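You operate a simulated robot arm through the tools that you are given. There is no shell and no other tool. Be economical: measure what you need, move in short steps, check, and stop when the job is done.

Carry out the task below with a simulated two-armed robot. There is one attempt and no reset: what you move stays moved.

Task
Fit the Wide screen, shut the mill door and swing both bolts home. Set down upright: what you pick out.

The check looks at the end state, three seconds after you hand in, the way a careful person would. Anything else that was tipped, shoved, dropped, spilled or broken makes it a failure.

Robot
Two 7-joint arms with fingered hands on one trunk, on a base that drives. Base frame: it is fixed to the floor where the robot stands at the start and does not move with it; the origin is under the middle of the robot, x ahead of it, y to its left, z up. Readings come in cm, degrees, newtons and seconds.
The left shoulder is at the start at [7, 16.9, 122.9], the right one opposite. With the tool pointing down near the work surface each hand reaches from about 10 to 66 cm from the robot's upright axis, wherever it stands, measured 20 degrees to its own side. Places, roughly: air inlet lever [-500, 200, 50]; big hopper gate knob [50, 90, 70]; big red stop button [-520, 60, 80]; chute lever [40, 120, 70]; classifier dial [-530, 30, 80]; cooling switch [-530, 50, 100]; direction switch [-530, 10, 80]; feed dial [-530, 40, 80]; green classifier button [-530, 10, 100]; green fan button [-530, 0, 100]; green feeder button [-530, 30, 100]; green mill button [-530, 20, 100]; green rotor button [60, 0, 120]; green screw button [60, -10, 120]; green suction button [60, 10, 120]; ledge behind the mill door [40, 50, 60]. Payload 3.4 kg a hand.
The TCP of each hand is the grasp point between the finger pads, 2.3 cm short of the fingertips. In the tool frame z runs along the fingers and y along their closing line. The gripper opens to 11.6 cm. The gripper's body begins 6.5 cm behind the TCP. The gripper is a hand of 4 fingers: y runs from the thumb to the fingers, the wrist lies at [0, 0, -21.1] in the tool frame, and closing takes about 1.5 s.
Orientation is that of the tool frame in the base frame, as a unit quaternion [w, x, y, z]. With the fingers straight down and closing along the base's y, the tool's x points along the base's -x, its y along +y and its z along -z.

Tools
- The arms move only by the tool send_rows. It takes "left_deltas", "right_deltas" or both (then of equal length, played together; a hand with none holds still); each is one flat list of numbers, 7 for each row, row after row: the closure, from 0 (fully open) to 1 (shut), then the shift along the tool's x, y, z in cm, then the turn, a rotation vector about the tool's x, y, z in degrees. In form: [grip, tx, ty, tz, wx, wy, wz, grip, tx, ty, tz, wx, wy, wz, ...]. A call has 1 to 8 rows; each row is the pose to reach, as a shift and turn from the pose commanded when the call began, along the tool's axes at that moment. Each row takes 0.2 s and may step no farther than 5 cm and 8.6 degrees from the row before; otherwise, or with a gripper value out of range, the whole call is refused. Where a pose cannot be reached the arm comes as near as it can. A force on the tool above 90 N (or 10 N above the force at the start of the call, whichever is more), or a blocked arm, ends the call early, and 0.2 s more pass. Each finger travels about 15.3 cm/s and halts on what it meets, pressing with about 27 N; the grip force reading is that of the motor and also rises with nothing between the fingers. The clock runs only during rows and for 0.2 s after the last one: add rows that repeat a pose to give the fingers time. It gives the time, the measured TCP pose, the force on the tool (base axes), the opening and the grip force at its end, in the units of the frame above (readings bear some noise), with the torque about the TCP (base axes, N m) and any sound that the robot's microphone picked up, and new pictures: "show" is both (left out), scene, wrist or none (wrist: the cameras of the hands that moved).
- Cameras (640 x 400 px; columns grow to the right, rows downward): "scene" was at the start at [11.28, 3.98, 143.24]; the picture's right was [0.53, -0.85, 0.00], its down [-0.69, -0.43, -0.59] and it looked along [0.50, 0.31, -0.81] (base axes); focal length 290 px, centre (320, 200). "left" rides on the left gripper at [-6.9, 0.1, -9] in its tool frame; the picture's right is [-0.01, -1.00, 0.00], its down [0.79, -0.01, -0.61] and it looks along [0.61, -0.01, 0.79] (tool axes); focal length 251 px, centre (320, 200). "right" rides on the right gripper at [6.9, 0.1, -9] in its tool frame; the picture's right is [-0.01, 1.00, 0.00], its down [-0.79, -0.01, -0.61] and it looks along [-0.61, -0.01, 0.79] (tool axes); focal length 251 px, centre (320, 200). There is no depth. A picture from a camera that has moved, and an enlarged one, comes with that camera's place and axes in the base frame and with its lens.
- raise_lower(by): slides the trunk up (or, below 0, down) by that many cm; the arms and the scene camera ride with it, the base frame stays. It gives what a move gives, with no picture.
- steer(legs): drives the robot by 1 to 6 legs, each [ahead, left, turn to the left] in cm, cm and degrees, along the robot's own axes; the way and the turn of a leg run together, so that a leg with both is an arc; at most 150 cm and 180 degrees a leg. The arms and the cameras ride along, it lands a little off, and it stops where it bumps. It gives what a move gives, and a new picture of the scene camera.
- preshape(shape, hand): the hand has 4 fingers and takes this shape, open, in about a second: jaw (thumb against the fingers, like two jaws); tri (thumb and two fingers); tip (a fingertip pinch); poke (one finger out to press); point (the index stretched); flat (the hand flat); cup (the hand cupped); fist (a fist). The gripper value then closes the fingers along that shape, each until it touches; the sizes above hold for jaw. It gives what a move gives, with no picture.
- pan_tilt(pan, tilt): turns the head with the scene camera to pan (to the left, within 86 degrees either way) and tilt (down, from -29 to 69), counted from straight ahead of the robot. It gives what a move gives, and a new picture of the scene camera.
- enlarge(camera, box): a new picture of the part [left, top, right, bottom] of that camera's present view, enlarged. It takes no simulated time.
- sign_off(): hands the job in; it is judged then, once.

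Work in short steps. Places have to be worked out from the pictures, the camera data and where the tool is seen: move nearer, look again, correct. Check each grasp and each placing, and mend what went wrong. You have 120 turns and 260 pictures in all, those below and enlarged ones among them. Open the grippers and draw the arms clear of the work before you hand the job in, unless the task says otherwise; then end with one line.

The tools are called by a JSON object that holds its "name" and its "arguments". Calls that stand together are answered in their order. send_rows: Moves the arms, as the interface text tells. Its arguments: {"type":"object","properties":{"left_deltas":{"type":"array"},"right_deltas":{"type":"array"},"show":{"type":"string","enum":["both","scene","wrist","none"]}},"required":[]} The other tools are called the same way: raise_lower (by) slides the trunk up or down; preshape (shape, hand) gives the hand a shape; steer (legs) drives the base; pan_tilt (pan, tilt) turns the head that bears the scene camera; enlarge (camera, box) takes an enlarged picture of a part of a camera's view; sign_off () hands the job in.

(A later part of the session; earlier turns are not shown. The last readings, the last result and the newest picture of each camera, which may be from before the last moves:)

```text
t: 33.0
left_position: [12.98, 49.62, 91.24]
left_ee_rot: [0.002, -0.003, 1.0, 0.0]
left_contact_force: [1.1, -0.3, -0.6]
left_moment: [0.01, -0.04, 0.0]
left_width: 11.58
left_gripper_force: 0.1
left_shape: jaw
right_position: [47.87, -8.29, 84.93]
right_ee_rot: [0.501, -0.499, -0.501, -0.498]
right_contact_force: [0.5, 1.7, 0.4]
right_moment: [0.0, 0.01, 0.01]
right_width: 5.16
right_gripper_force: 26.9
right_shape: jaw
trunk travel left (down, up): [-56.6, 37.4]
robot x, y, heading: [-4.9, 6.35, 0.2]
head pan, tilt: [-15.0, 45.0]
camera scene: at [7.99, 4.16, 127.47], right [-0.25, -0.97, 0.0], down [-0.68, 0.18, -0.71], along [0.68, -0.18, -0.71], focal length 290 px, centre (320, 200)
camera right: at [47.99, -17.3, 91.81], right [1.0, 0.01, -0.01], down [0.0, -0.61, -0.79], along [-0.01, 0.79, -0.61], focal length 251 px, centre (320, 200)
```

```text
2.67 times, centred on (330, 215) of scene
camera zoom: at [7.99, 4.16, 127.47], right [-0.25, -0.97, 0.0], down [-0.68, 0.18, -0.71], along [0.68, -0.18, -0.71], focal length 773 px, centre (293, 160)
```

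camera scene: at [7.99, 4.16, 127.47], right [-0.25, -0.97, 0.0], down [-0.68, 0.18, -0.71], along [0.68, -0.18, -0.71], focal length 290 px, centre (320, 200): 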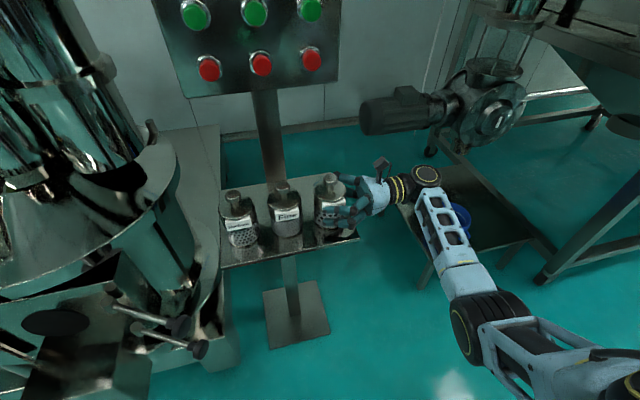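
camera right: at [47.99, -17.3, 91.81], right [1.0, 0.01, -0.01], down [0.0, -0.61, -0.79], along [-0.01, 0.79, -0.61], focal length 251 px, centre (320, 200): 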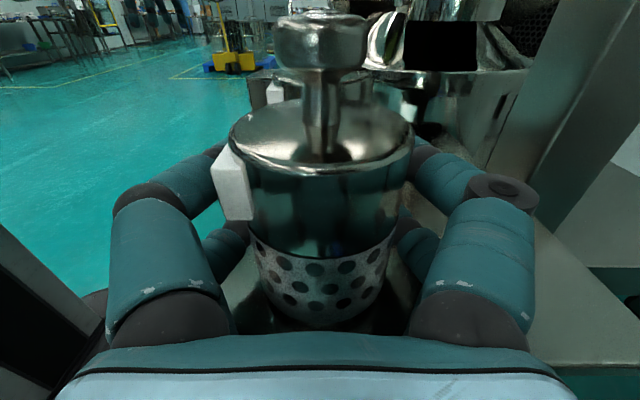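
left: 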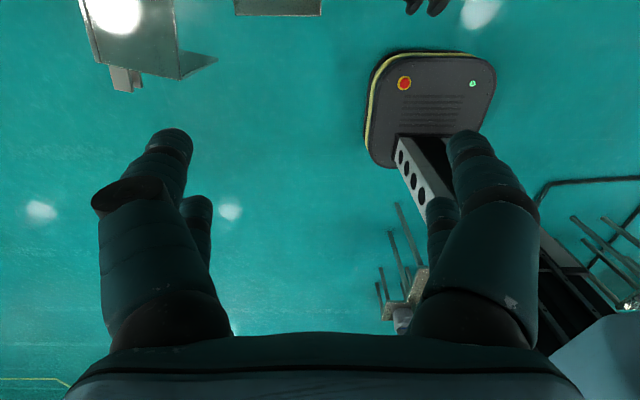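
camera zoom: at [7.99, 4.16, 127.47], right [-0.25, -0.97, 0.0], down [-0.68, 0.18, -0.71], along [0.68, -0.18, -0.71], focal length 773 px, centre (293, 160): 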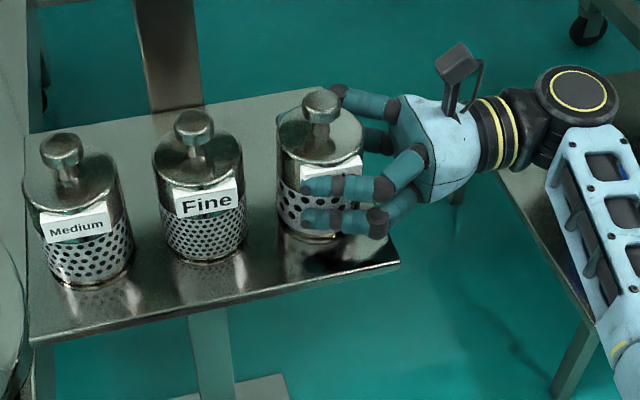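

Grip holds (27 N, width 5.2). Lift slowly 6 cm and check.

{"name": "send_rows", "arguments": {"right_deltas": [1, 1, 0, 0, 0, 0, 0, 1, 2, 0, 0, 0, 0, 0, 1, 3.5, 0, 0, 0, 0, 0, 1, 5, 0, 0, 0, 0, 0, 1, 6, 0, 0, 0, 0, 0, 1, 6, 0, 0, 0, 0, 0], "show": "both"}}

{"name": "enlarge", "arguments": {"camera": "scene", "box": [210, 140, 450, 290]}}

```text
t: 34.4
left_position: [12.98, 49.63, 91.19]
left_ee_rot: [0.002, -0.003, 1.0, 0.001]
left_contact_force: [-0.6, 0.5, 0.0]
left_moment: [0.01, -0.06, -0.01]
left_width: 11.61
left_gripper_force: 0.0
left_shape: jaw
right_position: [47.88, -8.44, 90.93]
right_ee_rot: [0.502, -0.499, -0.501, -0.498]
right_contact_force: [0.5, 0.2, -2.9]
right_moment: [0.01, -0.03, 0.0]
right_width: 5.16
right_gripper_force: 26.7
right_shape: jaw
trunk travel left (down, up): [-56.6, 37.4]
robot x, y, heading: [-4.99, 5.78, 0.5]
head pan, tilt: [-15.0, 45.0]
camera scene: at [8.03, 4.12, 127.47], right [-0.25, -0.97, 0.0], down [-0.68, 0.18, -0.71], along [0.68, -0.18, -0.71], focal length 290 px, centre (320, 200)
camera right: at [48.12, -17.41, 97.79], right [1.0, 0.01, -0.01], down [0.0, -0.61, -0.79], along [-0.01, 0.79, -0.61], focal length 251 px, centre (320, 200)
```

scene: 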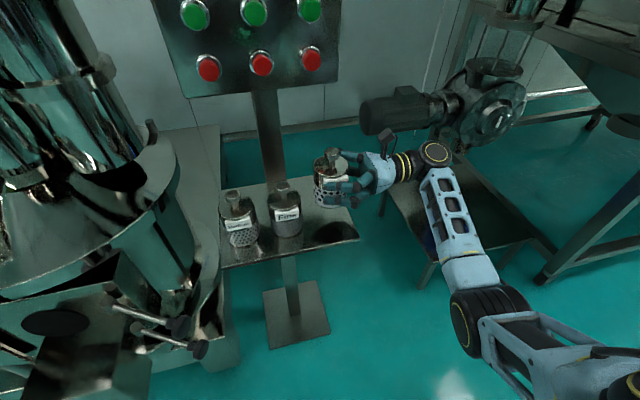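
right: 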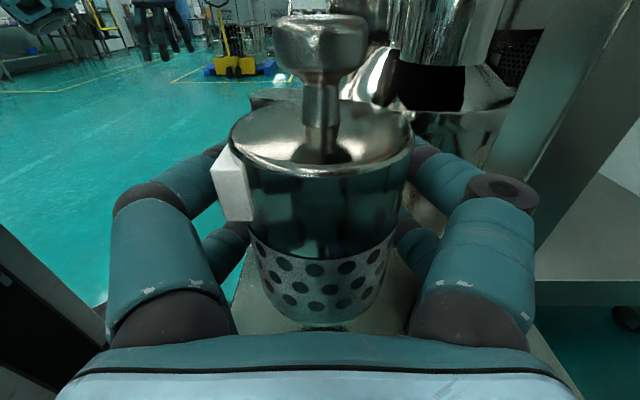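

```text
2.67 times, centred on (330, 215) of scene
camera zoom: at [8.03, 4.12, 127.47], right [-0.25, -0.97, 0.0], down [-0.68, 0.18, -0.71], along [0.68, -0.18, -0.71], focal length 773 px, centre (293, 160)
```

zoom: 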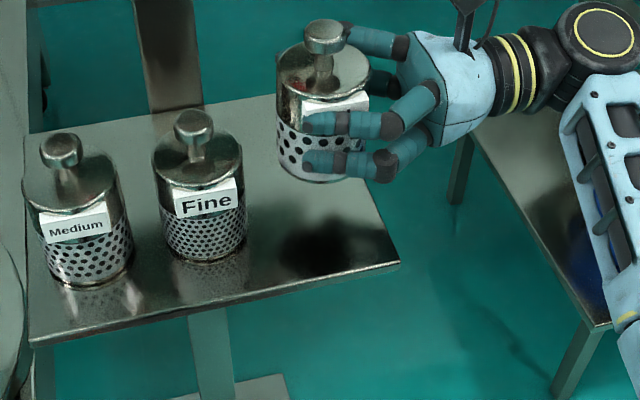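

Held upright. Lift 4 cm more, then back the robot 15 cm to free space.

{"name": "send_rows", "arguments": {"right_deltas": [1, 2, 0, 0, 0, 0, 0, 1, 4, 0, 0, 0, 0, 0, 1, 4, 0, 0, 0, 0, 0], "show": "none"}}

{"name": "steer", "arguments": {"legs": [[-17, 0, 0]]}}

```text
t: 35.2
left_position: [13.01, 49.49, 91.23]
left_ee_rot: [0.001, -0.003, 1.0, 0.0]
left_contact_force: [-0.5, -0.4, 0.2]
left_moment: [-0.02, -0.01, -0.02]
left_width: 11.58
left_gripper_force: 0.1
left_shape: jaw
right_position: [47.88, -8.41, 94.84]
right_ee_rot: [0.502, -0.499, -0.501, -0.498]
right_contact_force: [0.1, 1.1, -3.6]
right_moment: [0.02, 0.01, -0.01]
right_width: 5.17
right_gripper_force: 27.4
right_shape: jaw
trunk travel left (down, up): [-56.6, 37.4]
robot x, y, heading: [-5.73, 6.12, 0.3]
head pan, tilt: [-15.0, 45.0]
```

```text
t: 36.7
left_position: [-3.57, 49.44, 91.38]
left_ee_rot: [0.003, -0.002, 1.0, -0.001]
left_contact_force: [0.2, -0.2, 0.8]
left_moment: [-0.03, 0.0, -0.02]
left_width: 11.64
left_gripper_force: 0.0
left_shape: jaw
right_position: [31.17, -8.69, 94.92]
right_ee_rot: [0.501, -0.499, -0.501, -0.499]
right_contact_force: [0.7, 0.6, -3.7]
right_moment: [-0.01, 0.01, -0.01]
right_width: 5.16
right_gripper_force: 27.3
right_shape: jaw
trunk travel left (down, up): [-56.6, 37.4]
robot x, y, heading: [-21.46, 5.87, 0.2]
head pan, tilt: [-15.0, 45.0]
camera scene: at [-8.71, 3.99, 127.48], right [-0.25, -0.97, 0.0], down [-0.68, 0.18, -0.71], along [0.68, -0.18, -0.71], focal length 290 px, centre (320, 200)
```

scene: 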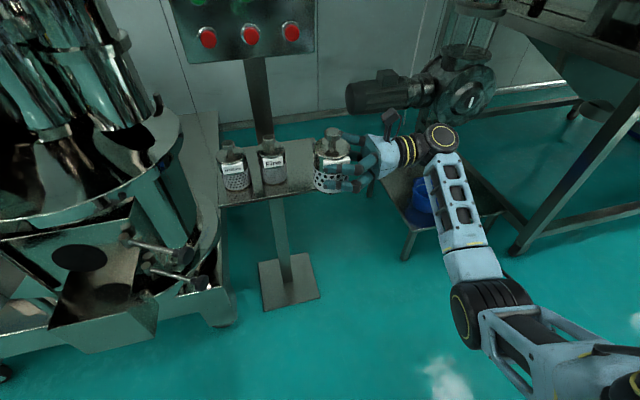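

Now yaw the hand clockwise toward pointing forward (about tool x), first 68°.

{"name": "send_rows", "arguments": {"right_deltas": [1, 0, 0, 0, -8.5, 0, 0, 1, 0, 0, 0, -17, 0, 0, 1, 0, 0, 0, -25.5, 0, 0, 1, 0, 0, 0, -34, 0, 0, 1, 0, 0, 0, -42.5, 0, 0, 1, 0, 0, 0, -51, 0, 0, 1, 0, 0, 0, -59.5, 0, 0, 1, 0, 0, 0, -68, 0, 0], "show": "none"}}

{"name": "send_rows", "arguments": {"right_deltas": [1, 0, 0, 0, -8, 0, 0, 1, 0, 0, 0, -15, 0, 0, 1, 0, 0, 0, -22, 0, 0, 1, 0, 0, 0, -22, 0, 0], "show": "both"}}

```text
t: 38.5
left_position: [-3.57, 49.5, 91.19]
left_ee_rot: [0.002, -0.002, 1.0, -0.002]
left_contact_force: [-0.3, 0.4, 1.1]
left_moment: [-0.01, 0.02, 0.02]
left_width: 11.56
left_gripper_force: 0.1
left_shape: jaw
right_position: [31.15, -8.49, 94.9]
right_ee_rot: [-0.135, 0.694, 0.135, 0.694]
right_contact_force: [0.0, 0.2, -3.0]
right_moment: [0.01, -0.05, 0.0]
right_width: 5.05
right_gripper_force: 27.1
right_shape: jaw
trunk travel left (down, up): [-56.6, 37.4]
robot x, y, heading: [-21.82, 6.06, 0.1]
head pan, tilt: [-15.0, 45.0]
```

```text
t: 39.2
left_position: [-3.49, 49.43, 91.14]
left_ee_rot: [0.002, -0.002, 1.0, 0.0]
left_contact_force: [0.4, -0.5, 0.3]
left_moment: [0.03, 0.02, 0.02]
left_width: 11.57
left_gripper_force: 0.2
left_shape: jaw
right_position: [30.97, -9.55, 93.53]
right_ee_rot: [0.039, 0.702, 0.104, 0.703]
right_contact_force: [-1.0, -0.1, -3.1]
right_moment: [0.01, -0.01, -0.02]
right_width: 5.04
right_gripper_force: 26.9
right_shape: jaw
trunk travel left (down, up): [-56.6, 37.4]
robot x, y, heading: [-22.06, 5.98, 0.4]
head pan, tilt: [-15.0, 45.0]
stopped in row 3 (right hand): the arm was blocked; the commanded pose is now the measured one
camera scene: at [-8.65, 4.01, 127.47], right [-0.25, -0.97, 0.0], down [-0.68, 0.18, -0.71], along [0.68, -0.18, -0.71], focal length 290 px, centre (320, 200)
camera right: at [22.1, -9.05, 100.36], right [0.09, -0.98, 0.19], down [-0.6, -0.21, -0.77], along [0.8, -0.04, -0.6], focal length 251 px, centre (320, 200)
```

scene: 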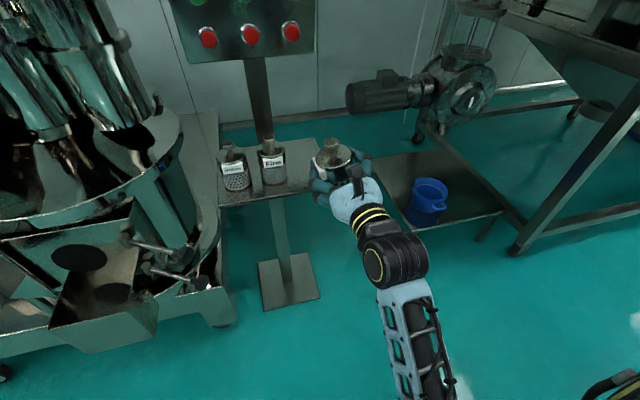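
right: 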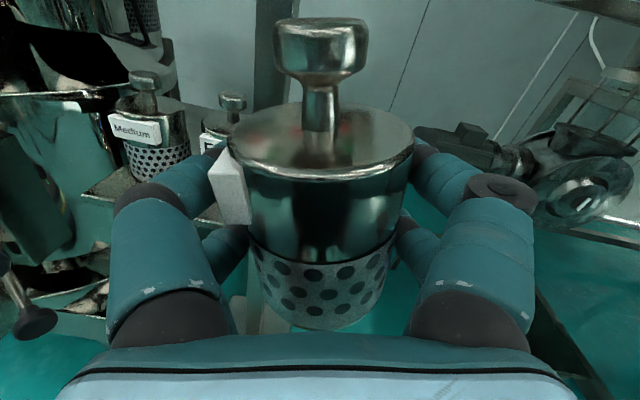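

The arm hit a joint limit at full forward yaw and rolled ~11°. I return to the upright pose at ~22° yaw; I'll turn the robot itself for the rest.

{"name": "send_rows", "arguments": {"right_deltas": [1, 0, 0, 0, 5.6, 0, 3.8, 1, 0.6, 0, 0, 11.3, 0, 7.6, 1, 1.4, 0, 0, 17, 0, 11.5, 1, 1.4, 0, 0, 17, 0, 11.5], "show": "none"}}

{"name": "pan_tilt", "arguments": {"pan": 25, "tilt": 35}}

```text
t: 40.2
left_position: [-3.59, 49.38, 91.22]
left_ee_rot: [0.002, -0.002, 1.0, -0.001]
left_contact_force: [0.4, -0.7, -0.8]
left_moment: [0.0, 0.0, 0.0]
left_width: 11.57
left_gripper_force: 0.0
left_shape: jaw
right_position: [31.19, -9.3, 95.01]
right_ee_rot: [-0.137, 0.706, 0.136, 0.681]
right_contact_force: [0.6, -0.2, -3.4]
right_moment: [-0.01, 0.0, 0.01]
right_width: 5.02
right_gripper_force: 27.2
right_shape: jaw
trunk travel left (down, up): [-56.6, 37.4]
robot x, y, heading: [-21.43, 6.05, 0.3]
head pan, tilt: [-15.0, 45.0]
```

```text
t: 41.3
left_position: [-3.52, 49.41, 91.25]
left_ee_rot: [0.002, -0.002, 1.0, -0.001]
left_contact_force: [0.0, 1.5, -0.5]
left_moment: [-0.03, 0.01, -0.04]
left_width: 11.58
left_gripper_force: 0.1
left_shape: jaw
right_position: [30.99, -9.31, 94.98]
right_ee_rot: [-0.137, 0.706, 0.136, 0.682]
right_contact_force: [-0.7, 0.0, -2.9]
right_moment: [0.0, -0.05, 0.01]
right_width: 5.0
right_gripper_force: 27.4
right_shape: jaw
trunk travel left (down, up): [-56.6, 37.4]
robot x, y, heading: [-21.7, 5.93, 0.4]
head pan, tilt: [25.0, 35.0]
camera scene: at [-8.54, 9.82, 128.95], right [0.43, -0.9, 0.0], down [-0.52, -0.24, -0.82], along [0.74, 0.35, -0.57], focal length 290 px, centre (320, 200)
```

scene: 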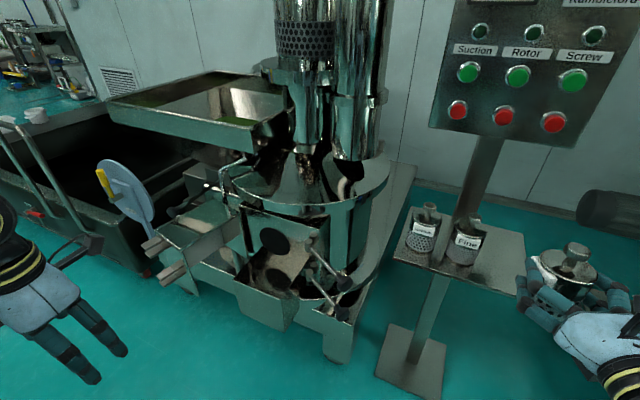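

I draw the held screen back toward the body, then drive left so the hand lines up with the ledge, keeping clear of the bolts.

{"name": "send_rows", "arguments": {"right_deltas": [1, 0, -2.6, -3, 0, 0, 0, 1, 0, -5.2, -6, 0, 0, 0, 1, 0, -7.8, -9, 0, 0, 0, 1, 0, -10.4, -12, 0, 0, 0, 1, 0, -10.4, -12, 0, 0, 0], "show": "none"}}

{"name": "steer", "arguments": {"legs": [[0, 54, 0]]}}

{"name": "pan_tilt", "arguments": {"pan": -10, "tilt": 45}}

```text
t: 42.5
left_position: [-3.52, 49.41, 91.15]
left_ee_rot: [0.001, -0.002, 1.0, 0.0]
left_contact_force: [0.7, 1.4, -0.1]
left_moment: [0.01, -0.02, 0.02]
left_width: 11.58
left_gripper_force: 0.1
left_shape: jaw
right_position: [21.72, -1.71, 90.41]
right_ee_rot: [-0.136, 0.706, 0.135, 0.682]
right_contact_force: [0.6, 0.7, -3.9]
right_moment: [0.03, 0.0, -0.01]
right_width: 4.92
right_gripper_force: 26.5
right_shape: jaw
right hand out of reach, approached as far as the arm can: row 2, 3, 4, 5
trunk travel left (down, up): [-56.6, 37.4]
robot x, y, heading: [-21.6, 6.18, 0.4]
head pan, tilt: [25.0, 35.0]
```

```text
t: 45.6
left_position: [-3.7, 103.19, 91.23]
left_ee_rot: [0.001, -0.001, 1.0, 0.0]
left_contact_force: [0.8, 0.2, 0.2]
left_moment: [0.0, -0.02, -0.02]
left_width: 11.55
left_gripper_force: 0.0
left_shape: jaw
right_position: [21.4, 52.09, 90.54]
right_ee_rot: [-0.137, 0.706, 0.136, 0.681]
right_contact_force: [0.1, 0.1, -3.3]
right_moment: [0.01, -0.04, -0.01]
right_width: 4.93
right_gripper_force: 27.2
right_shape: jaw
trunk travel left (down, up): [-56.6, 37.4]
robot x, y, heading: [-21.9, 59.94, 0.1]
head pan, tilt: [25.0, 35.0]
camera scene: at [-8.75, 63.68, 128.95], right [0.43, -0.91, 0.0], down [-0.52, -0.24, -0.82], along [0.74, 0.35, -0.57], focal length 290 px, centre (320, 200)
```

scene: 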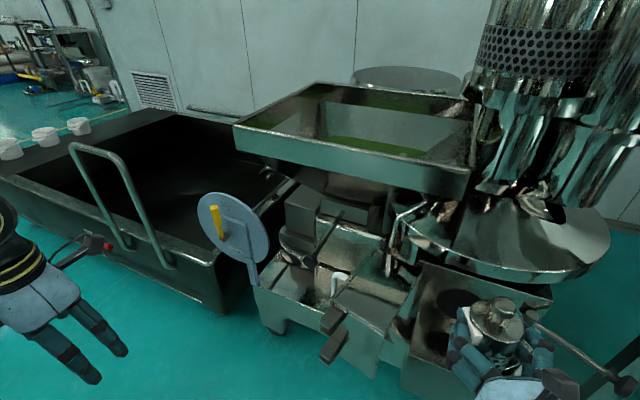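

```text
t: 46.6
left_position: [-3.71, 103.22, 91.24]
left_ee_rot: [0.002, 0.0, 1.0, 0.0]
left_contact_force: [0.1, 0.0, 0.2]
left_moment: [-0.04, 0.05, -0.01]
left_width: 11.57
left_gripper_force: 0.1
left_shape: jaw
right_position: [21.3, 52.12, 90.53]
right_ee_rot: [-0.135, 0.706, 0.135, 0.682]
right_contact_force: [0.4, -0.7, -3.4]
right_moment: [0.01, -0.01, -0.02]
right_width: 4.95
right_gripper_force: 27.8
right_shape: jaw
trunk travel left (down, up): [-56.6, 37.4]
robot x, y, heading: [-21.97, 59.63, 0.2]
head pan, tilt: [-10.0, 45.0]
camera scene: at [-8.7, 58.53, 127.47], right [-0.17, -0.99, 0.0], down [-0.7, 0.12, -0.71], along [0.7, -0.12, -0.71], focal length 290 px, centre (320, 200)
```

scene: 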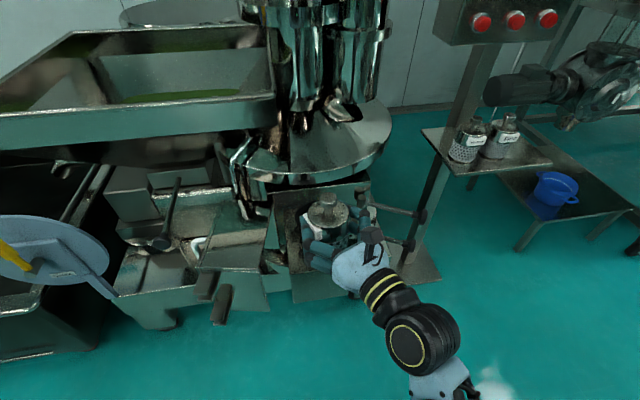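

Stand-off looks clear. Lower the trunk 20 cm so the screen bottom is ~4 cm above the ledge, then look with both cameras.

{"name": "raise_lower", "arguments": {"by": -20}}

{"name": "send_rows", "arguments": {"right_deltas": [1, 0, 0, 0, 0, 0, 0], "show": "both"}}

{"name": "enlarge", "arguments": {"camera": "scene", "box": [200, 90, 460, 290]}}

```text
t: 48.8
left_position: [-3.73, 103.21, 71.14]
left_ee_rot: [0.002, -0.001, 1.0, 0.0]
left_contact_force: [-0.2, -0.1, -0.5]
left_moment: [0.0, 0.0, 0.04]
left_width: 11.58
left_gripper_force: 0.1
left_shape: jaw
right_position: [21.43, 52.15, 70.51]
right_ee_rot: [-0.136, 0.706, 0.135, 0.682]
right_contact_force: [0.2, 0.1, -3.3]
right_moment: [-0.03, -0.02, -0.04]
right_width: 4.96
right_gripper_force: 26.7
right_shape: jaw
trunk travel left (down, up): [-36.6, 57.4]
robot x, y, heading: [-21.72, 59.38, 0.3]
head pan, tilt: [-10.0, 45.0]
```

```text
t: 49.2
left_position: [-3.69, 103.17, 71.33]
left_ee_rot: [0.002, 0.0, 1.0, 0.0]
left_contact_force: [0.6, 0.4, -0.4]
left_moment: [0.02, 0.04, 0.01]
left_width: 11.58
left_gripper_force: 0.1
left_shape: jaw
right_position: [21.55, 52.24, 70.43]
right_ee_rot: [-0.136, 0.706, 0.135, 0.682]
right_contact_force: [-0.8, 0.0, -2.8]
right_moment: [0.0, -0.01, 0.01]
right_width: 4.95
right_gripper_force: 27.5
right_shape: jaw
trunk travel left (down, up): [-36.6, 57.4]
robot x, y, heading: [-22.2, 59.51, 0.1]
head pan, tilt: [-10.0, 45.0]
camera scene: at [-8.72, 58.51, 107.47], right [-0.17, -0.99, 0.0], down [-0.7, 0.12, -0.71], along [0.7, -0.12, -0.71], focal length 290 px, centre (320, 200)
camera right: at [13.42, 48.7, 77.71], right [0.38, -0.93, -0.02], down [-0.59, -0.23, -0.77], along [0.71, 0.3, -0.63], focal length 251 px, centre (320, 200)
```

scene: 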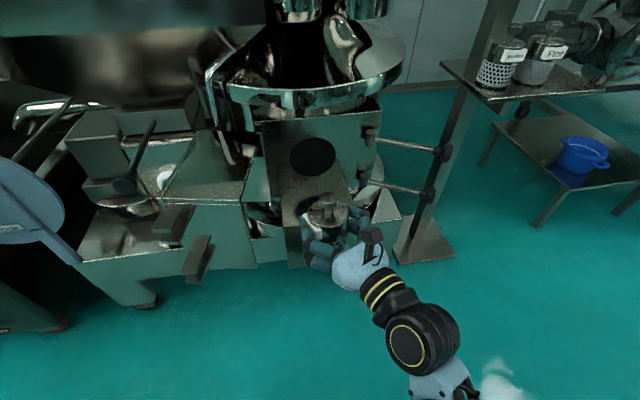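
right: 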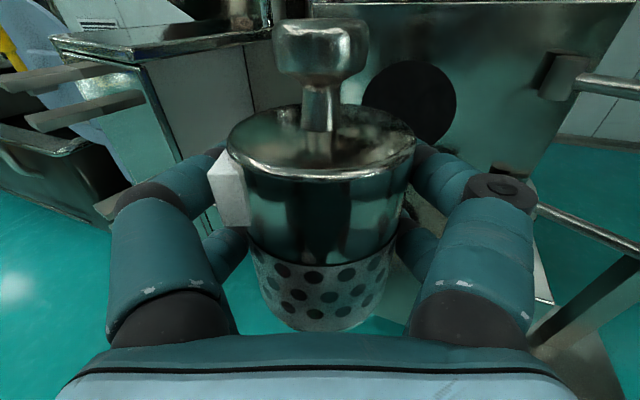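

```text
2.00 times, centred on (330, 190) of scene
camera zoom: at [-8.72, 58.51, 107.47], right [-0.17, -0.99, 0.0], down [-0.7, 0.12, -0.71], along [0.7, -0.12, -0.71], focal length 580 px, centre (300, 220)
```

zoom: 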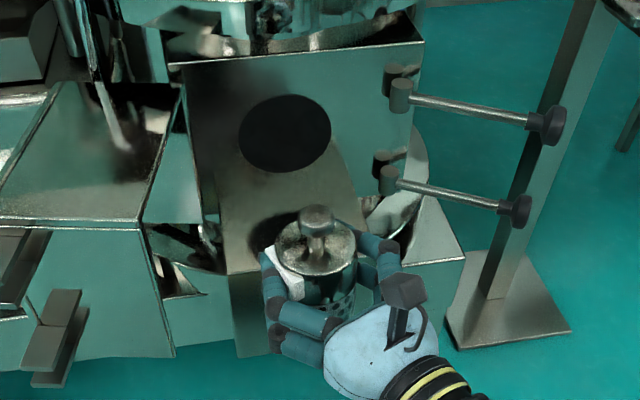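

The path to the ledge is clear: port at about [41.4, 51, 70], ledge z≈61. I correct the 2° pitch and move in above the ledge centre, staying ~4 cm above it.

{"name": "send_rows", "arguments": {"right_deltas": [1, 0.1, 1.8, 3, 0, 1, 0, 1, 0.2, 3.6, 6.1, 0, 2, 0, 1, 0.3, 5.4, 9.2, 0, 2, 0, 1, 0.4, 7.2, 12.3, 0, 2, 0, 1, 0.4, 7.2, 12.3, 0, 2, 0], "show": "both"}}

{"name": "enlarge", "arguments": {"camera": "scene", "box": [200, 90, 460, 290]}}

```text
t: 50.4
left_position: [-3.6, 103.15, 71.4]
left_ee_rot: [0.002, -0.001, 1.0, 0.0]
left_contact_force: [-0.5, 0.2, -0.2]
left_moment: [-0.03, -0.01, -0.04]
left_width: 11.58
left_gripper_force: 0.0
left_shape: jaw
right_position: [35.65, 50.13, 70.57]
right_ee_rot: [-0.139, 0.694, 0.133, 0.693]
right_contact_force: [0.0, 0.0, -2.9]
right_moment: [0.02, -0.07, 0.0]
right_width: 4.93
right_gripper_force: 26.7
right_shape: jaw
trunk travel left (down, up): [-36.6, 57.4]
robot x, y, heading: [-21.73, 59.89, 0.2]
head pan, tilt: [-10.0, 45.0]
camera scene: at [-8.72, 58.51, 107.47], right [-0.17, -0.99, 0.0], down [-0.7, 0.12, -0.71], along [0.7, -0.12, -0.71], focal length 290 px, centre (320, 200)
camera right: at [27.44, 46.63, 77.39], right [0.38, -0.93, -0.02], down [-0.57, -0.22, -0.8], along [0.73, 0.31, -0.61], focal length 251 px, centre (320, 200)
```

scene: 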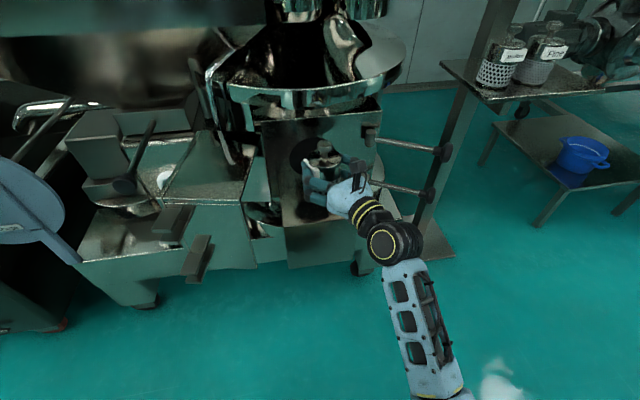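
right: 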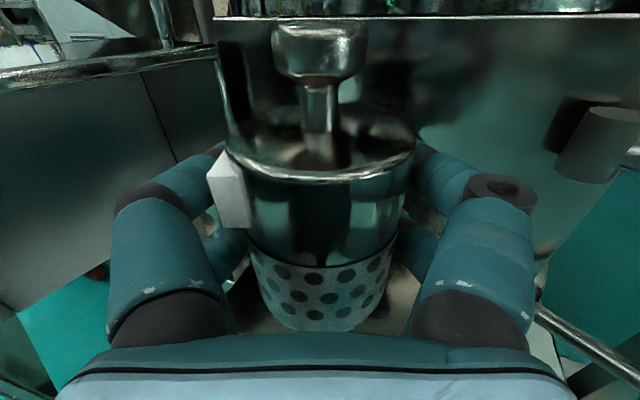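

```text
2.00 times, centred on (330, 190) of scene
camera zoom: at [-8.72, 58.51, 107.47], right [-0.17, -0.99, 0.0], down [-0.7, 0.12, -0.71], along [0.7, -0.12, -0.71], focal length 580 px, centre (300, 220)
```

zoom: 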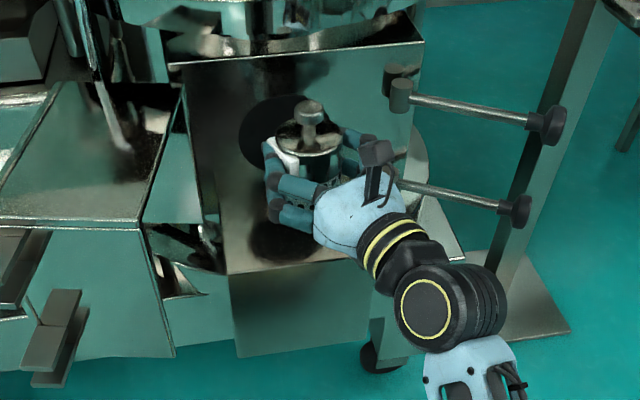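

Positioned over the ledge. I lower in small steps until contact force shows (expected z≈65–66, maybe a bit lower).

{"name": "send_rows", "arguments": {"right_deltas": [1, -1, -0.4, 0.1, 0, 0, 0, 1, -2, -0.4, 0.1, 0, 0, 0, 1, -3, -0.4, 0.1, 0, 0, 0, 1, -3.6, -0.4, 0.1, 0, 0, 0, 1, -4.1, -0.4, 0.1, 0, 0, 0, 1, -4.1, -0.4, 0.1, 0, 0, 0], "show": "scene"}}

{"name": "enlarge", "arguments": {"camera": "scene", "box": [240, 110, 420, 250]}}

```text
t: 51.8
left_position: [-3.65, 103.14, 71.24]
left_ee_rot: [0.002, 0.0, 1.0, 0.0]
left_contact_force: [-0.1, 0.7, -1.0]
left_moment: [0.01, 0.01, -0.01]
left_width: 11.58
left_gripper_force: 0.0
left_shape: jaw
right_position: [35.49, 50.53, 66.29]
right_ee_rot: [-0.139, 0.694, 0.134, 0.693]
right_contact_force: [0.1, 0.4, -3.8]
right_moment: [-0.04, -0.02, 0.0]
right_width: 4.91
right_gripper_force: 26.7
right_shape: jaw
trunk travel left (down, up): [-36.6, 57.4]
robot x, y, heading: [-21.99, 59.77, -0.0]
head pan, tilt: [-10.0, 45.0]
camera scene: at [-8.7, 58.51, 107.47], right [-0.17, -0.99, 0.0], down [-0.7, 0.12, -0.71], along [0.7, -0.12, -0.71], focal length 290 px, centre (320, 200)
```

scene: 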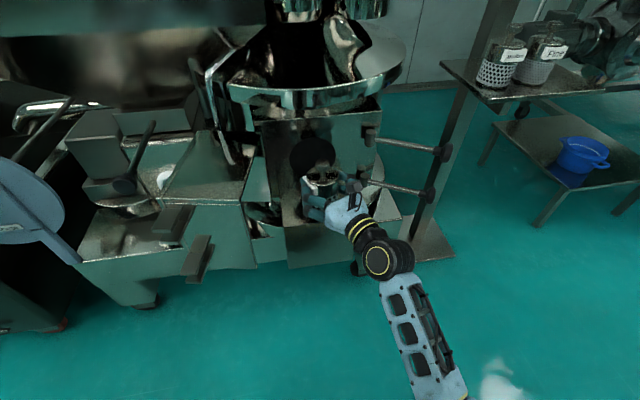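

```text
2.86 times, centred on (330, 180) of scene
camera zoom: at [-8.7, 58.51, 107.47], right [-0.17, -0.99, 0.0], down [-0.7, 0.12, -0.71], along [0.7, -0.12, -0.71], focal length 828 px, centre (291, 257)
```

zoom: 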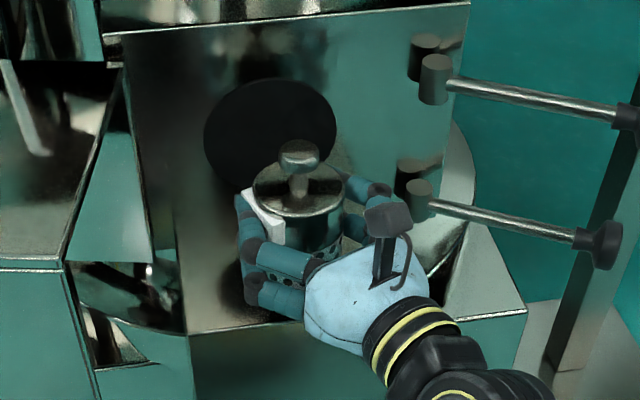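

Alignment with the port (y≈50.6) is good; no contact yet. Continue lowering in 0.4 cm steps.

{"name": "send_rows", "arguments": {"right_deltas": [1, -0.4, 0, 0, 0, 0, 0, 1, -0.8, 0, 0, 0, 0, 0, 1, -0.8, 0, 0, 0, 0, 0], "show": "none"}}

{"name": "send_rows", "arguments": {"right_deltas": [1, -0.3, 0, 0, 0, 0, 0, 1, -0.6, 0, 0, 0, 0, 0, 1, -0.6, 0, 0, 0, 0, 0], "show": "wrist"}}

```text
t: 52.6
left_position: [-3.67, 103.08, 71.18]
left_ee_rot: [0.001, -0.002, 1.0, 0.0]
left_contact_force: [0.8, -0.8, -1.1]
left_moment: [0.01, -0.03, 0.03]
left_width: 11.58
left_gripper_force: 0.1
left_shape: jaw
right_position: [35.42, 50.59, 65.46]
right_ee_rot: [-0.14, 0.694, 0.134, 0.693]
right_contact_force: [0.2, -0.4, -3.1]
right_moment: [-0.02, -0.01, -0.02]
right_width: 4.91
right_gripper_force: 26.5
right_shape: jaw
trunk travel left (down, up): [-36.6, 57.4]
robot x, y, heading: [-21.78, 59.67, 0.6]
head pan, tilt: [-10.0, 45.0]
```

```text
t: 53.4
left_position: [-3.62, 103.2, 71.25]
left_ee_rot: [0.001, 0.0, 1.0, 0.0]
left_contact_force: [-0.2, 0.0, -0.1]
left_moment: [0.01, 0.0, -0.01]
left_width: 11.6
left_gripper_force: 0.0
left_shape: jaw
right_position: [35.47, 50.43, 64.92]
right_ee_rot: [-0.139, 0.694, 0.134, 0.693]
right_contact_force: [-0.2, -0.7, -2.8]
right_moment: [-0.01, -0.01, -0.03]
right_width: 4.92
right_gripper_force: 27.3
right_shape: jaw
trunk travel left (down, up): [-36.6, 57.4]
robot x, y, heading: [-21.87, 59.78, 0.0]
head pan, tilt: [-10.0, 45.0]
camera right: at [27.23, 47.03, 71.78], right [0.38, -0.93, -0.02], down [-0.57, -0.22, -0.79], along [0.73, 0.31, -0.61], focal length 251 px, centre (320, 200)
```

right: 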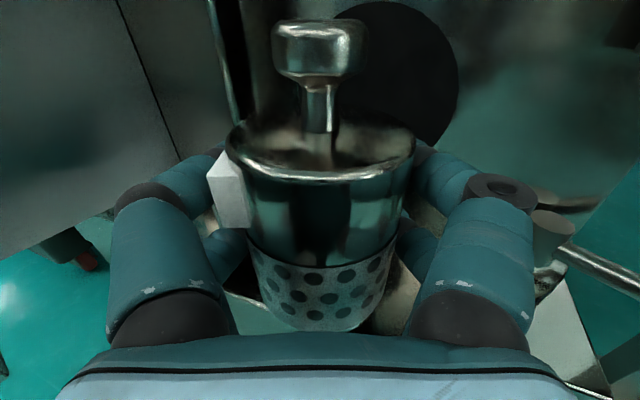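

Still no contact. Continue downward with force watch.

{"name": "send_rows", "arguments": {"right_deltas": [1, -0.3, 0, 0, 0, 0, 0, 1, -0.6, 0, 0, 0, 0, 0, 1, -0.6, 0, 0, 0, 0, 0], "show": "none"}}

{"name": "send_rows", "arguments": {"right_deltas": [1, -0.3, 0, 0, 0, 0, 0, 1, -0.6, 0, 0, 0, 0, 0, 1, -0.6, 0, 0, 0, 0, 0], "show": "none"}}

{"name": "enlarge", "arguments": {"camera": "scene", "box": [240, 110, 420, 250]}}

```text
t: 54.2
left_position: [-3.72, 103.17, 71.19]
left_ee_rot: [0.002, -0.001, 1.0, -0.001]
left_contact_force: [0.5, 0.3, 0.1]
left_moment: [0.01, -0.01, 0.01]
left_width: 11.58
left_gripper_force: 0.1
left_shape: jaw
right_position: [35.46, 50.54, 64.31]
right_ee_rot: [-0.138, 0.694, 0.133, 0.694]
right_contact_force: [0.4, -0.2, -3.5]
right_moment: [0.02, -0.02, 0.04]
right_width: 4.9
right_gripper_force: 26.8
right_shape: jaw
trunk travel left (down, up): [-36.6, 57.4]
robot x, y, heading: [-21.72, 59.66, 0.2]
head pan, tilt: [-10.0, 45.0]
```

```text
t: 55.0
left_position: [-3.67, 103.32, 71.17]
left_ee_rot: [0.002, -0.001, 1.0, 0.0]
left_contact_force: [-0.7, 0.1, 0.1]
left_moment: [0.0, 0.0, -0.02]
left_width: 11.6
left_gripper_force: 0.0
left_shape: jaw
right_position: [35.43, 50.6, 63.61]
right_ee_rot: [-0.139, 0.694, 0.133, 0.694]
right_contact_force: [-0.2, -0.7, -4.0]
right_moment: [0.01, -0.01, 0.0]
right_width: 4.91
right_gripper_force: 26.4
right_shape: jaw
trunk travel left (down, up): [-36.6, 57.4]
robot x, y, heading: [-21.91, 59.81, 0.2]
head pan, tilt: [-10.0, 45.0]
```

```text
2.86 times, centred on (330, 180) of scene
camera zoom: at [-8.7, 58.51, 107.47], right [-0.17, -0.99, 0.0], down [-0.7, 0.12, -0.71], along [0.7, -0.12, -0.71], focal length 828 px, centre (291, 257)
```

zoom: 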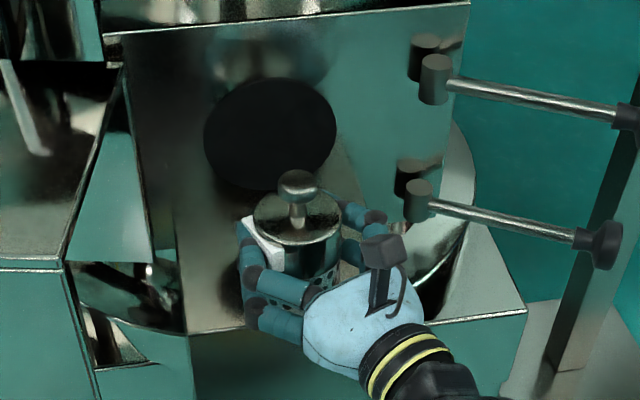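

No contact at an estimated bottom of 58.6: rechecking all views with a lower ledge (z≈57.5) gives consistent ledge x 33.5–45.8, y 42–59. So centre is [39.7, 50.7]; I raise 1 cm and move forward 3.8 cm, then lower.

{"name": "send_rows", "arguments": {"right_deltas": [1, 1, 0, 0, 0, 0, 0, 1, 1, 0.7, 1.8, 0, 0, 0, 1, 1, 1.4, 3.5, 0, 0, 0, 1, 0, 1.4, 3.5, 0, 0, 0, 1, -0.4, 1.4, 3.5, 0, 0, 0, 1, -0.4, 1.4, 3.5, 0, 0, 0], "show": "both"}}

{"name": "enlarge", "arguments": {"camera": "scene", "box": [240, 110, 420, 250]}}

```text
t: 56.4
left_position: [-3.73, 103.23, 71.22]
left_ee_rot: [0.001, 0.0, 1.0, 0.0]
left_contact_force: [-0.4, -0.1, 0.7]
left_moment: [0.03, -0.01, 0.0]
left_width: 11.58
left_gripper_force: 0.0
left_shape: jaw
right_position: [39.15, 50.61, 63.26]
right_ee_rot: [-0.14, 0.694, 0.132, 0.693]
right_contact_force: [0.1, 0.2, -2.9]
right_moment: [0.03, -0.02, -0.02]
right_width: 4.9
right_gripper_force: 26.8
right_shape: jaw
trunk travel left (down, up): [-36.6, 57.4]
robot x, y, heading: [-21.87, 59.57, 0.3]
head pan, tilt: [-10.0, 45.0]
camera scene: at [-8.7, 58.51, 107.47], right [-0.17, -0.99, 0.0], down [-0.7, 0.12, -0.71], along [0.7, -0.12, -0.71], focal length 290 px, centre (320, 200)
camera right: at [30.93, 47.08, 70.24], right [0.38, -0.93, -0.02], down [-0.57, -0.22, -0.8], along [0.73, 0.31, -0.61], focal length 251 px, centre (320, 200)
```

scene: 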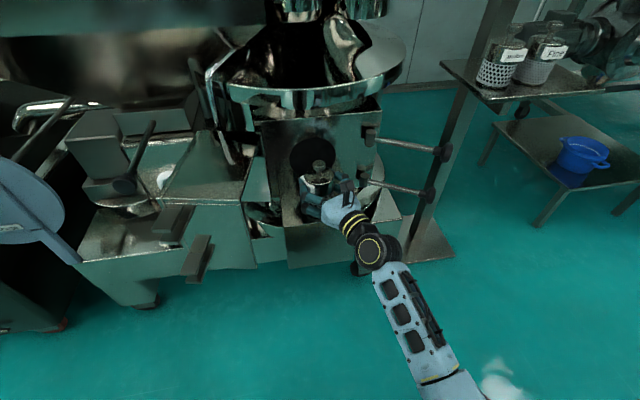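
right: 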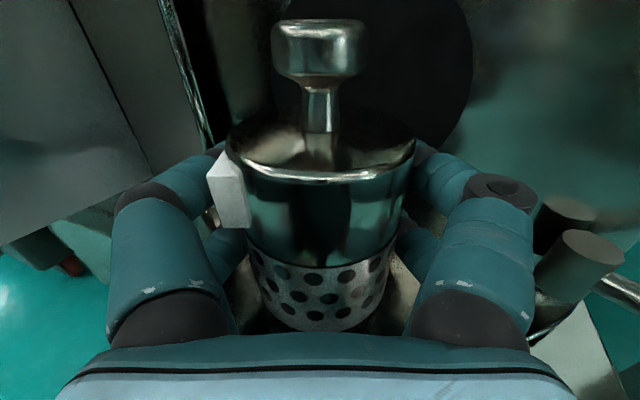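

```text
2.86 times, centred on (330, 180) of scene
camera zoom: at [-8.7, 58.51, 107.47], right [-0.17, -0.99, 0.0], down [-0.7, 0.12, -0.71], along [0.7, -0.12, -0.71], focal length 828 px, centre (291, 257)
```

zoom: 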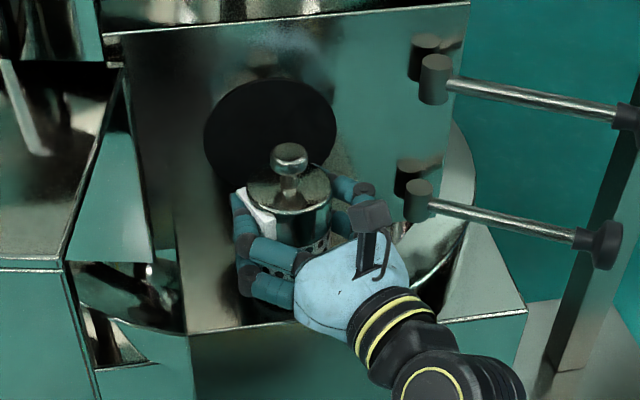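

Continue lowering slowly to contact.

{"name": "send_rows", "arguments": {"right_deltas": [1, -0.3, 0, 0, 0, 0, 0, 1, -0.6, 0, 0, 0, 0, 0, 1, -0.6, 0, 0, 0, 0, 0], "show": "none"}}

{"name": "send_rows", "arguments": {"right_deltas": [1, -0.3, 0, 0, 0, 0, 0, 1, -0.6, 0, 0, 0, 0, 0, 1, -0.6, 0, 0, 0, 0, 0], "show": "none"}}

```text
t: 57.2
left_position: [-3.78, 103.15, 71.19]
left_ee_rot: [0.001, -0.001, 1.0, 0.0]
left_contact_force: [0.2, -0.1, -0.3]
left_moment: [0.03, 0.01, 0.0]
left_width: 11.6
left_gripper_force: 0.1
left_shape: jaw
right_position: [39.15, 50.58, 62.82]
right_ee_rot: [-0.139, 0.695, 0.132, 0.693]
right_contact_force: [-0.2, 0.7, -4.0]
right_moment: [0.03, 0.02, 0.01]
right_width: 4.9
right_gripper_force: 26.8
right_shape: jaw
trunk travel left (down, up): [-36.6, 57.4]
robot x, y, heading: [-21.73, 59.8, 0.5]
head pan, tilt: [-10.0, 45.0]
```

```text
t: 58.0
left_position: [-3.93, 103.21, 71.22]
left_ee_rot: [0.004, -0.001, 1.0, -0.001]
left_contact_force: [-0.3, 0.1, 0.0]
left_moment: [-0.01, -0.02, -0.01]
left_width: 11.57
left_gripper_force: 0.0
left_shape: jaw
right_position: [39.11, 50.69, 62.42]
right_ee_rot: [-0.138, 0.692, 0.133, 0.696]
right_contact_force: [2.7, 0.1, 14.6]
right_moment: [-0.12, -0.24, 0.02]
right_width: 4.9
right_gripper_force: 26.8
right_shape: jaw
trunk travel left (down, up): [-36.6, 57.4]
robot x, y, heading: [-21.52, 59.68, 0.1]
head pan, tilt: [-10.0, 45.0]
```

Contact with the ledge at bottom ≈57.4, as computed. I ease up 0.3 cm and open the fingers partway.

{"name": "send_rows", "arguments": {"right_deltas": [1, 0.3, 0, 0, 0, 0, 0, 0.6, 0.3, 0, 0, 0, 0, 0, 0.45, 0.3, 0, 0, 0, 0, 0, 0.3, 0.3, 0, 0, 0, 0, 0, 0.25, 0.3, 0, 0, 0, 0, 0, 0.25, 0.3, 0, 0, 0, 0, 0], "show": "both"}}

{"name": "enlarge", "arguments": {"camera": "scene", "box": [240, 110, 420, 250]}}

```text
t: 59.4
left_position: [-3.71, 103.25, 71.31]
left_ee_rot: [0.002, 0.0, 1.0, 0.0]
left_contact_force: [0.1, 0.1, -0.1]
left_moment: [-0.01, -0.01, 0.02]
left_width: 11.62
left_gripper_force: 0.1
left_shape: jaw
right_position: [39.31, 50.65, 62.45]
right_ee_rot: [-0.14, 0.694, 0.134, 0.693]
right_contact_force: [0.0, 0.8, 0.5]
right_moment: [0.01, 0.01, -0.03]
right_width: 8.64
right_gripper_force: 0.0
right_shape: jaw
trunk travel left (down, up): [-36.6, 57.4]
robot x, y, heading: [-22.22, 59.45, 0.2]
head pan, tilt: [-10.0, 45.0]
camera scene: at [-8.75, 58.52, 107.47], right [-0.17, -0.99, 0.0], down [-0.7, 0.12, -0.71], along [0.7, -0.12, -0.71], focal length 290 px, centre (320, 200)
camera right: at [31.03, 47.09, 69.34], right [0.38, -0.93, -0.02], down [-0.57, -0.22, -0.8], along [0.73, 0.31, -0.61], focal length 251 px, centre (320, 200)
```

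scene: 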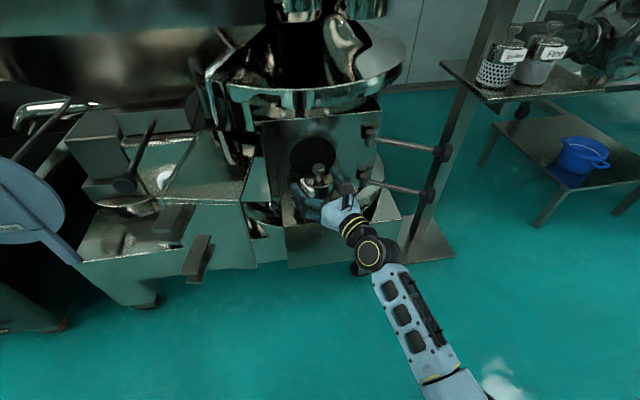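
right: 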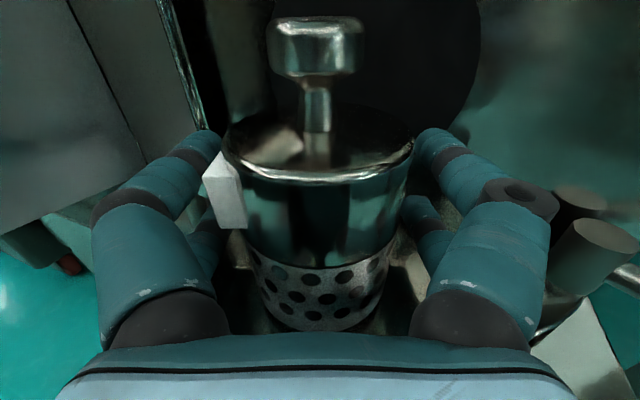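

```text
2.86 times, centred on (330, 180) of scene
camera zoom: at [-8.75, 58.52, 107.47], right [-0.17, -0.99, 0.0], down [-0.7, 0.12, -0.71], along [0.7, -0.12, -0.71], focal length 828 px, centre (291, 257)
```

zoom: 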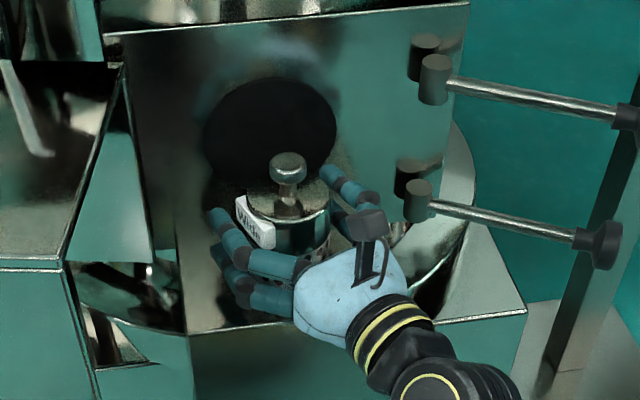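

Screen stands upright on the ledge. Open a touch more and withdraw straight back.

{"name": "send_rows", "arguments": {"right_deltas": [0.15, 0, 0, 0, 0, 0, 0, 0.15, 0, 0, -1, 0, 0, 0, 0.15, 0, 0, -3, 0, 0, 0, 0.15, 0, 0, -6, 0, 0, 0, 0.15, 0, 0, -10, 0, 0, 0, 0.15, 0, 0, -14, 0, 0, 0, 0.15, 0, 0, -16, 0, 0, 0], "show": "both"}}

{"name": "enlarge", "arguments": {"camera": "scene", "box": [140, 80, 460, 280]}}

```text
t: 61.0
left_position: [-3.69, 103.19, 71.29]
left_ee_rot: [0.002, -0.001, 1.0, 0.001]
left_contact_force: [-0.3, -0.3, 0.3]
left_moment: [0.0, -0.04, 0.01]
left_width: 11.59
left_gripper_force: 0.0
left_shape: jaw
right_position: [24.26, 44.62, 62.37]
right_ee_rot: [-0.14, 0.694, 0.133, 0.694]
right_contact_force: [-0.2, 0.7, -0.8]
right_moment: [0.02, -0.01, 0.0]
right_width: 9.85
right_gripper_force: 0.1
right_shape: jaw
trunk travel left (down, up): [-36.6, 57.4]
robot x, y, heading: [-21.71, 59.92, 0.2]
head pan, tilt: [-10.0, 45.0]
camera scene: at [-8.76, 58.51, 107.48], right [-0.17, -0.99, 0.0], down [-0.7, 0.12, -0.71], along [0.7, -0.12, -0.71], focal length 290 px, centre (320, 200)
camera right: at [16.1, 41.06, 69.28], right [0.38, -0.93, -0.02], down [-0.57, -0.22, -0.8], along [0.73, 0.31, -0.61], focal length 251 px, centre (320, 200)
```

scene: 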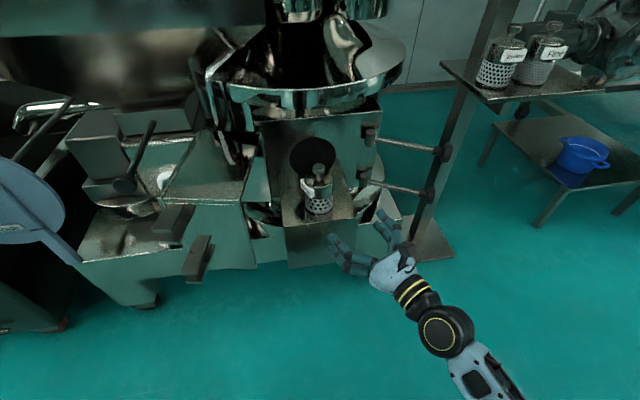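
right: 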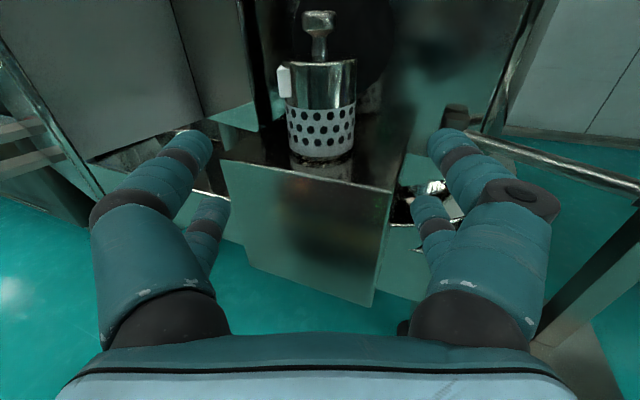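

```text
2.00 times, centred on (300, 180) of scene
camera zoom: at [-8.76, 58.51, 107.48], right [-0.17, -0.99, 0.0], down [-0.7, 0.12, -0.71], along [0.7, -0.12, -0.71], focal length 580 px, centre (360, 240)
```

zoom: 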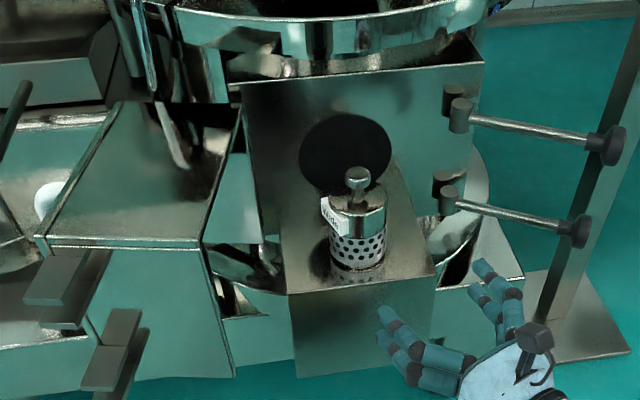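

Screen is upright, centred on the ledge. The door swings about a vertical hinge near [46, 59]; ears at [26, 76]. I move the right hand well to the right, out of the door's swing.

{"name": "send_rows", "arguments": {"right_deltas": [0.15, 0, 4, -1.7, 0, 0, 0, 0.15, 0, 8, -3.4, 0, 0, 0, 0.15, 0, 12, -5, 0, 0, 0, 0.15, 0, 16, -6.6, 0, 0, 0, 0.15, 0, 20, -8.2, 0, 0, 0, 0.15, 0, 24, -9.8, 0, 0, 0], "show": "none"}}

{"name": "pan_tilt", "arguments": {"pan": 18, "tilt": 45}}

{"name": "enlarge", "arguments": {"camera": "scene", "box": [200, 80, 520, 300]}}

```text
t: 62.4
left_position: [-3.63, 103.16, 71.19]
left_ee_rot: [0.002, -0.001, 1.0, 0.0]
left_contact_force: [0.2, -0.6, -0.2]
left_moment: [0.02, 0.01, 0.0]
left_width: 11.59
left_gripper_force: 0.0
left_shape: jaw
right_position: [24.03, 18.37, 62.21]
right_ee_rot: [-0.139, 0.694, 0.133, 0.694]
right_contact_force: [0.3, 0.0, 0.3]
right_moment: [0.0, 0.02, 0.03]
right_width: 9.83
right_gripper_force: 0.1
right_shape: jaw
trunk travel left (down, up): [-36.6, 57.4]
robot x, y, heading: [-21.89, 59.71, 0.0]
head pan, tilt: [-10.0, 45.0]
```

```text
t: 63.3
left_position: [-3.63, 103.26, 71.34]
left_ee_rot: [0.003, -0.001, 1.0, 0.001]
left_contact_force: [-0.9, -0.1, -0.3]
left_moment: [0.0, 0.03, 0.0]
left_width: 11.58
left_gripper_force: 0.1
left_shape: jaw
right_position: [24.13, 18.47, 62.12]
right_ee_rot: [-0.139, 0.694, 0.133, 0.694]
right_contact_force: [0.2, -0.2, -0.3]
right_moment: [-0.01, 0.01, 0.01]
right_width: 9.83
right_gripper_force: 0.1
right_shape: jaw
trunk travel left (down, up): [-36.6, 57.4]
robot x, y, heading: [-21.7, 59.51, 0.2]
head pan, tilt: [18.0, 45.0]
camera scene: at [-9.03, 62.43, 107.48], right [0.31, -0.95, 0.0], down [-0.67, -0.22, -0.71], along [0.67, 0.22, -0.71], focal length 290 px, centre (320, 200)
```

scene: 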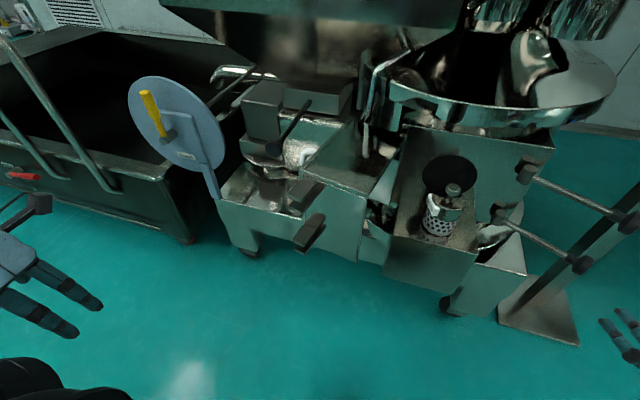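

```text
1.82 times, centred on (360, 190) of scene
camera zoom: at [-9.03, 62.43, 107.48], right [0.31, -0.95, 0.0], down [-0.67, -0.22, -0.71], along [0.67, 0.22, -0.71], focal length 527 px, centre (247, 218)
```

zoom: 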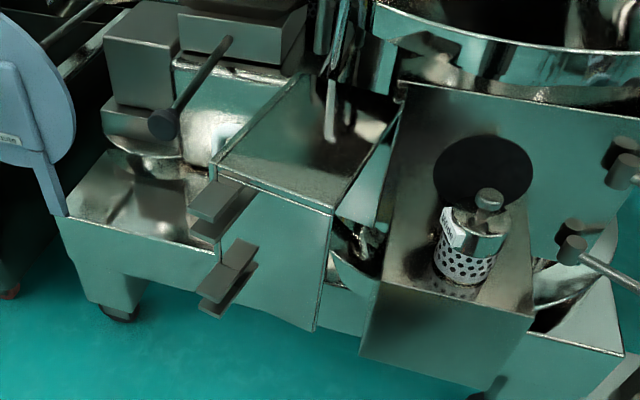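

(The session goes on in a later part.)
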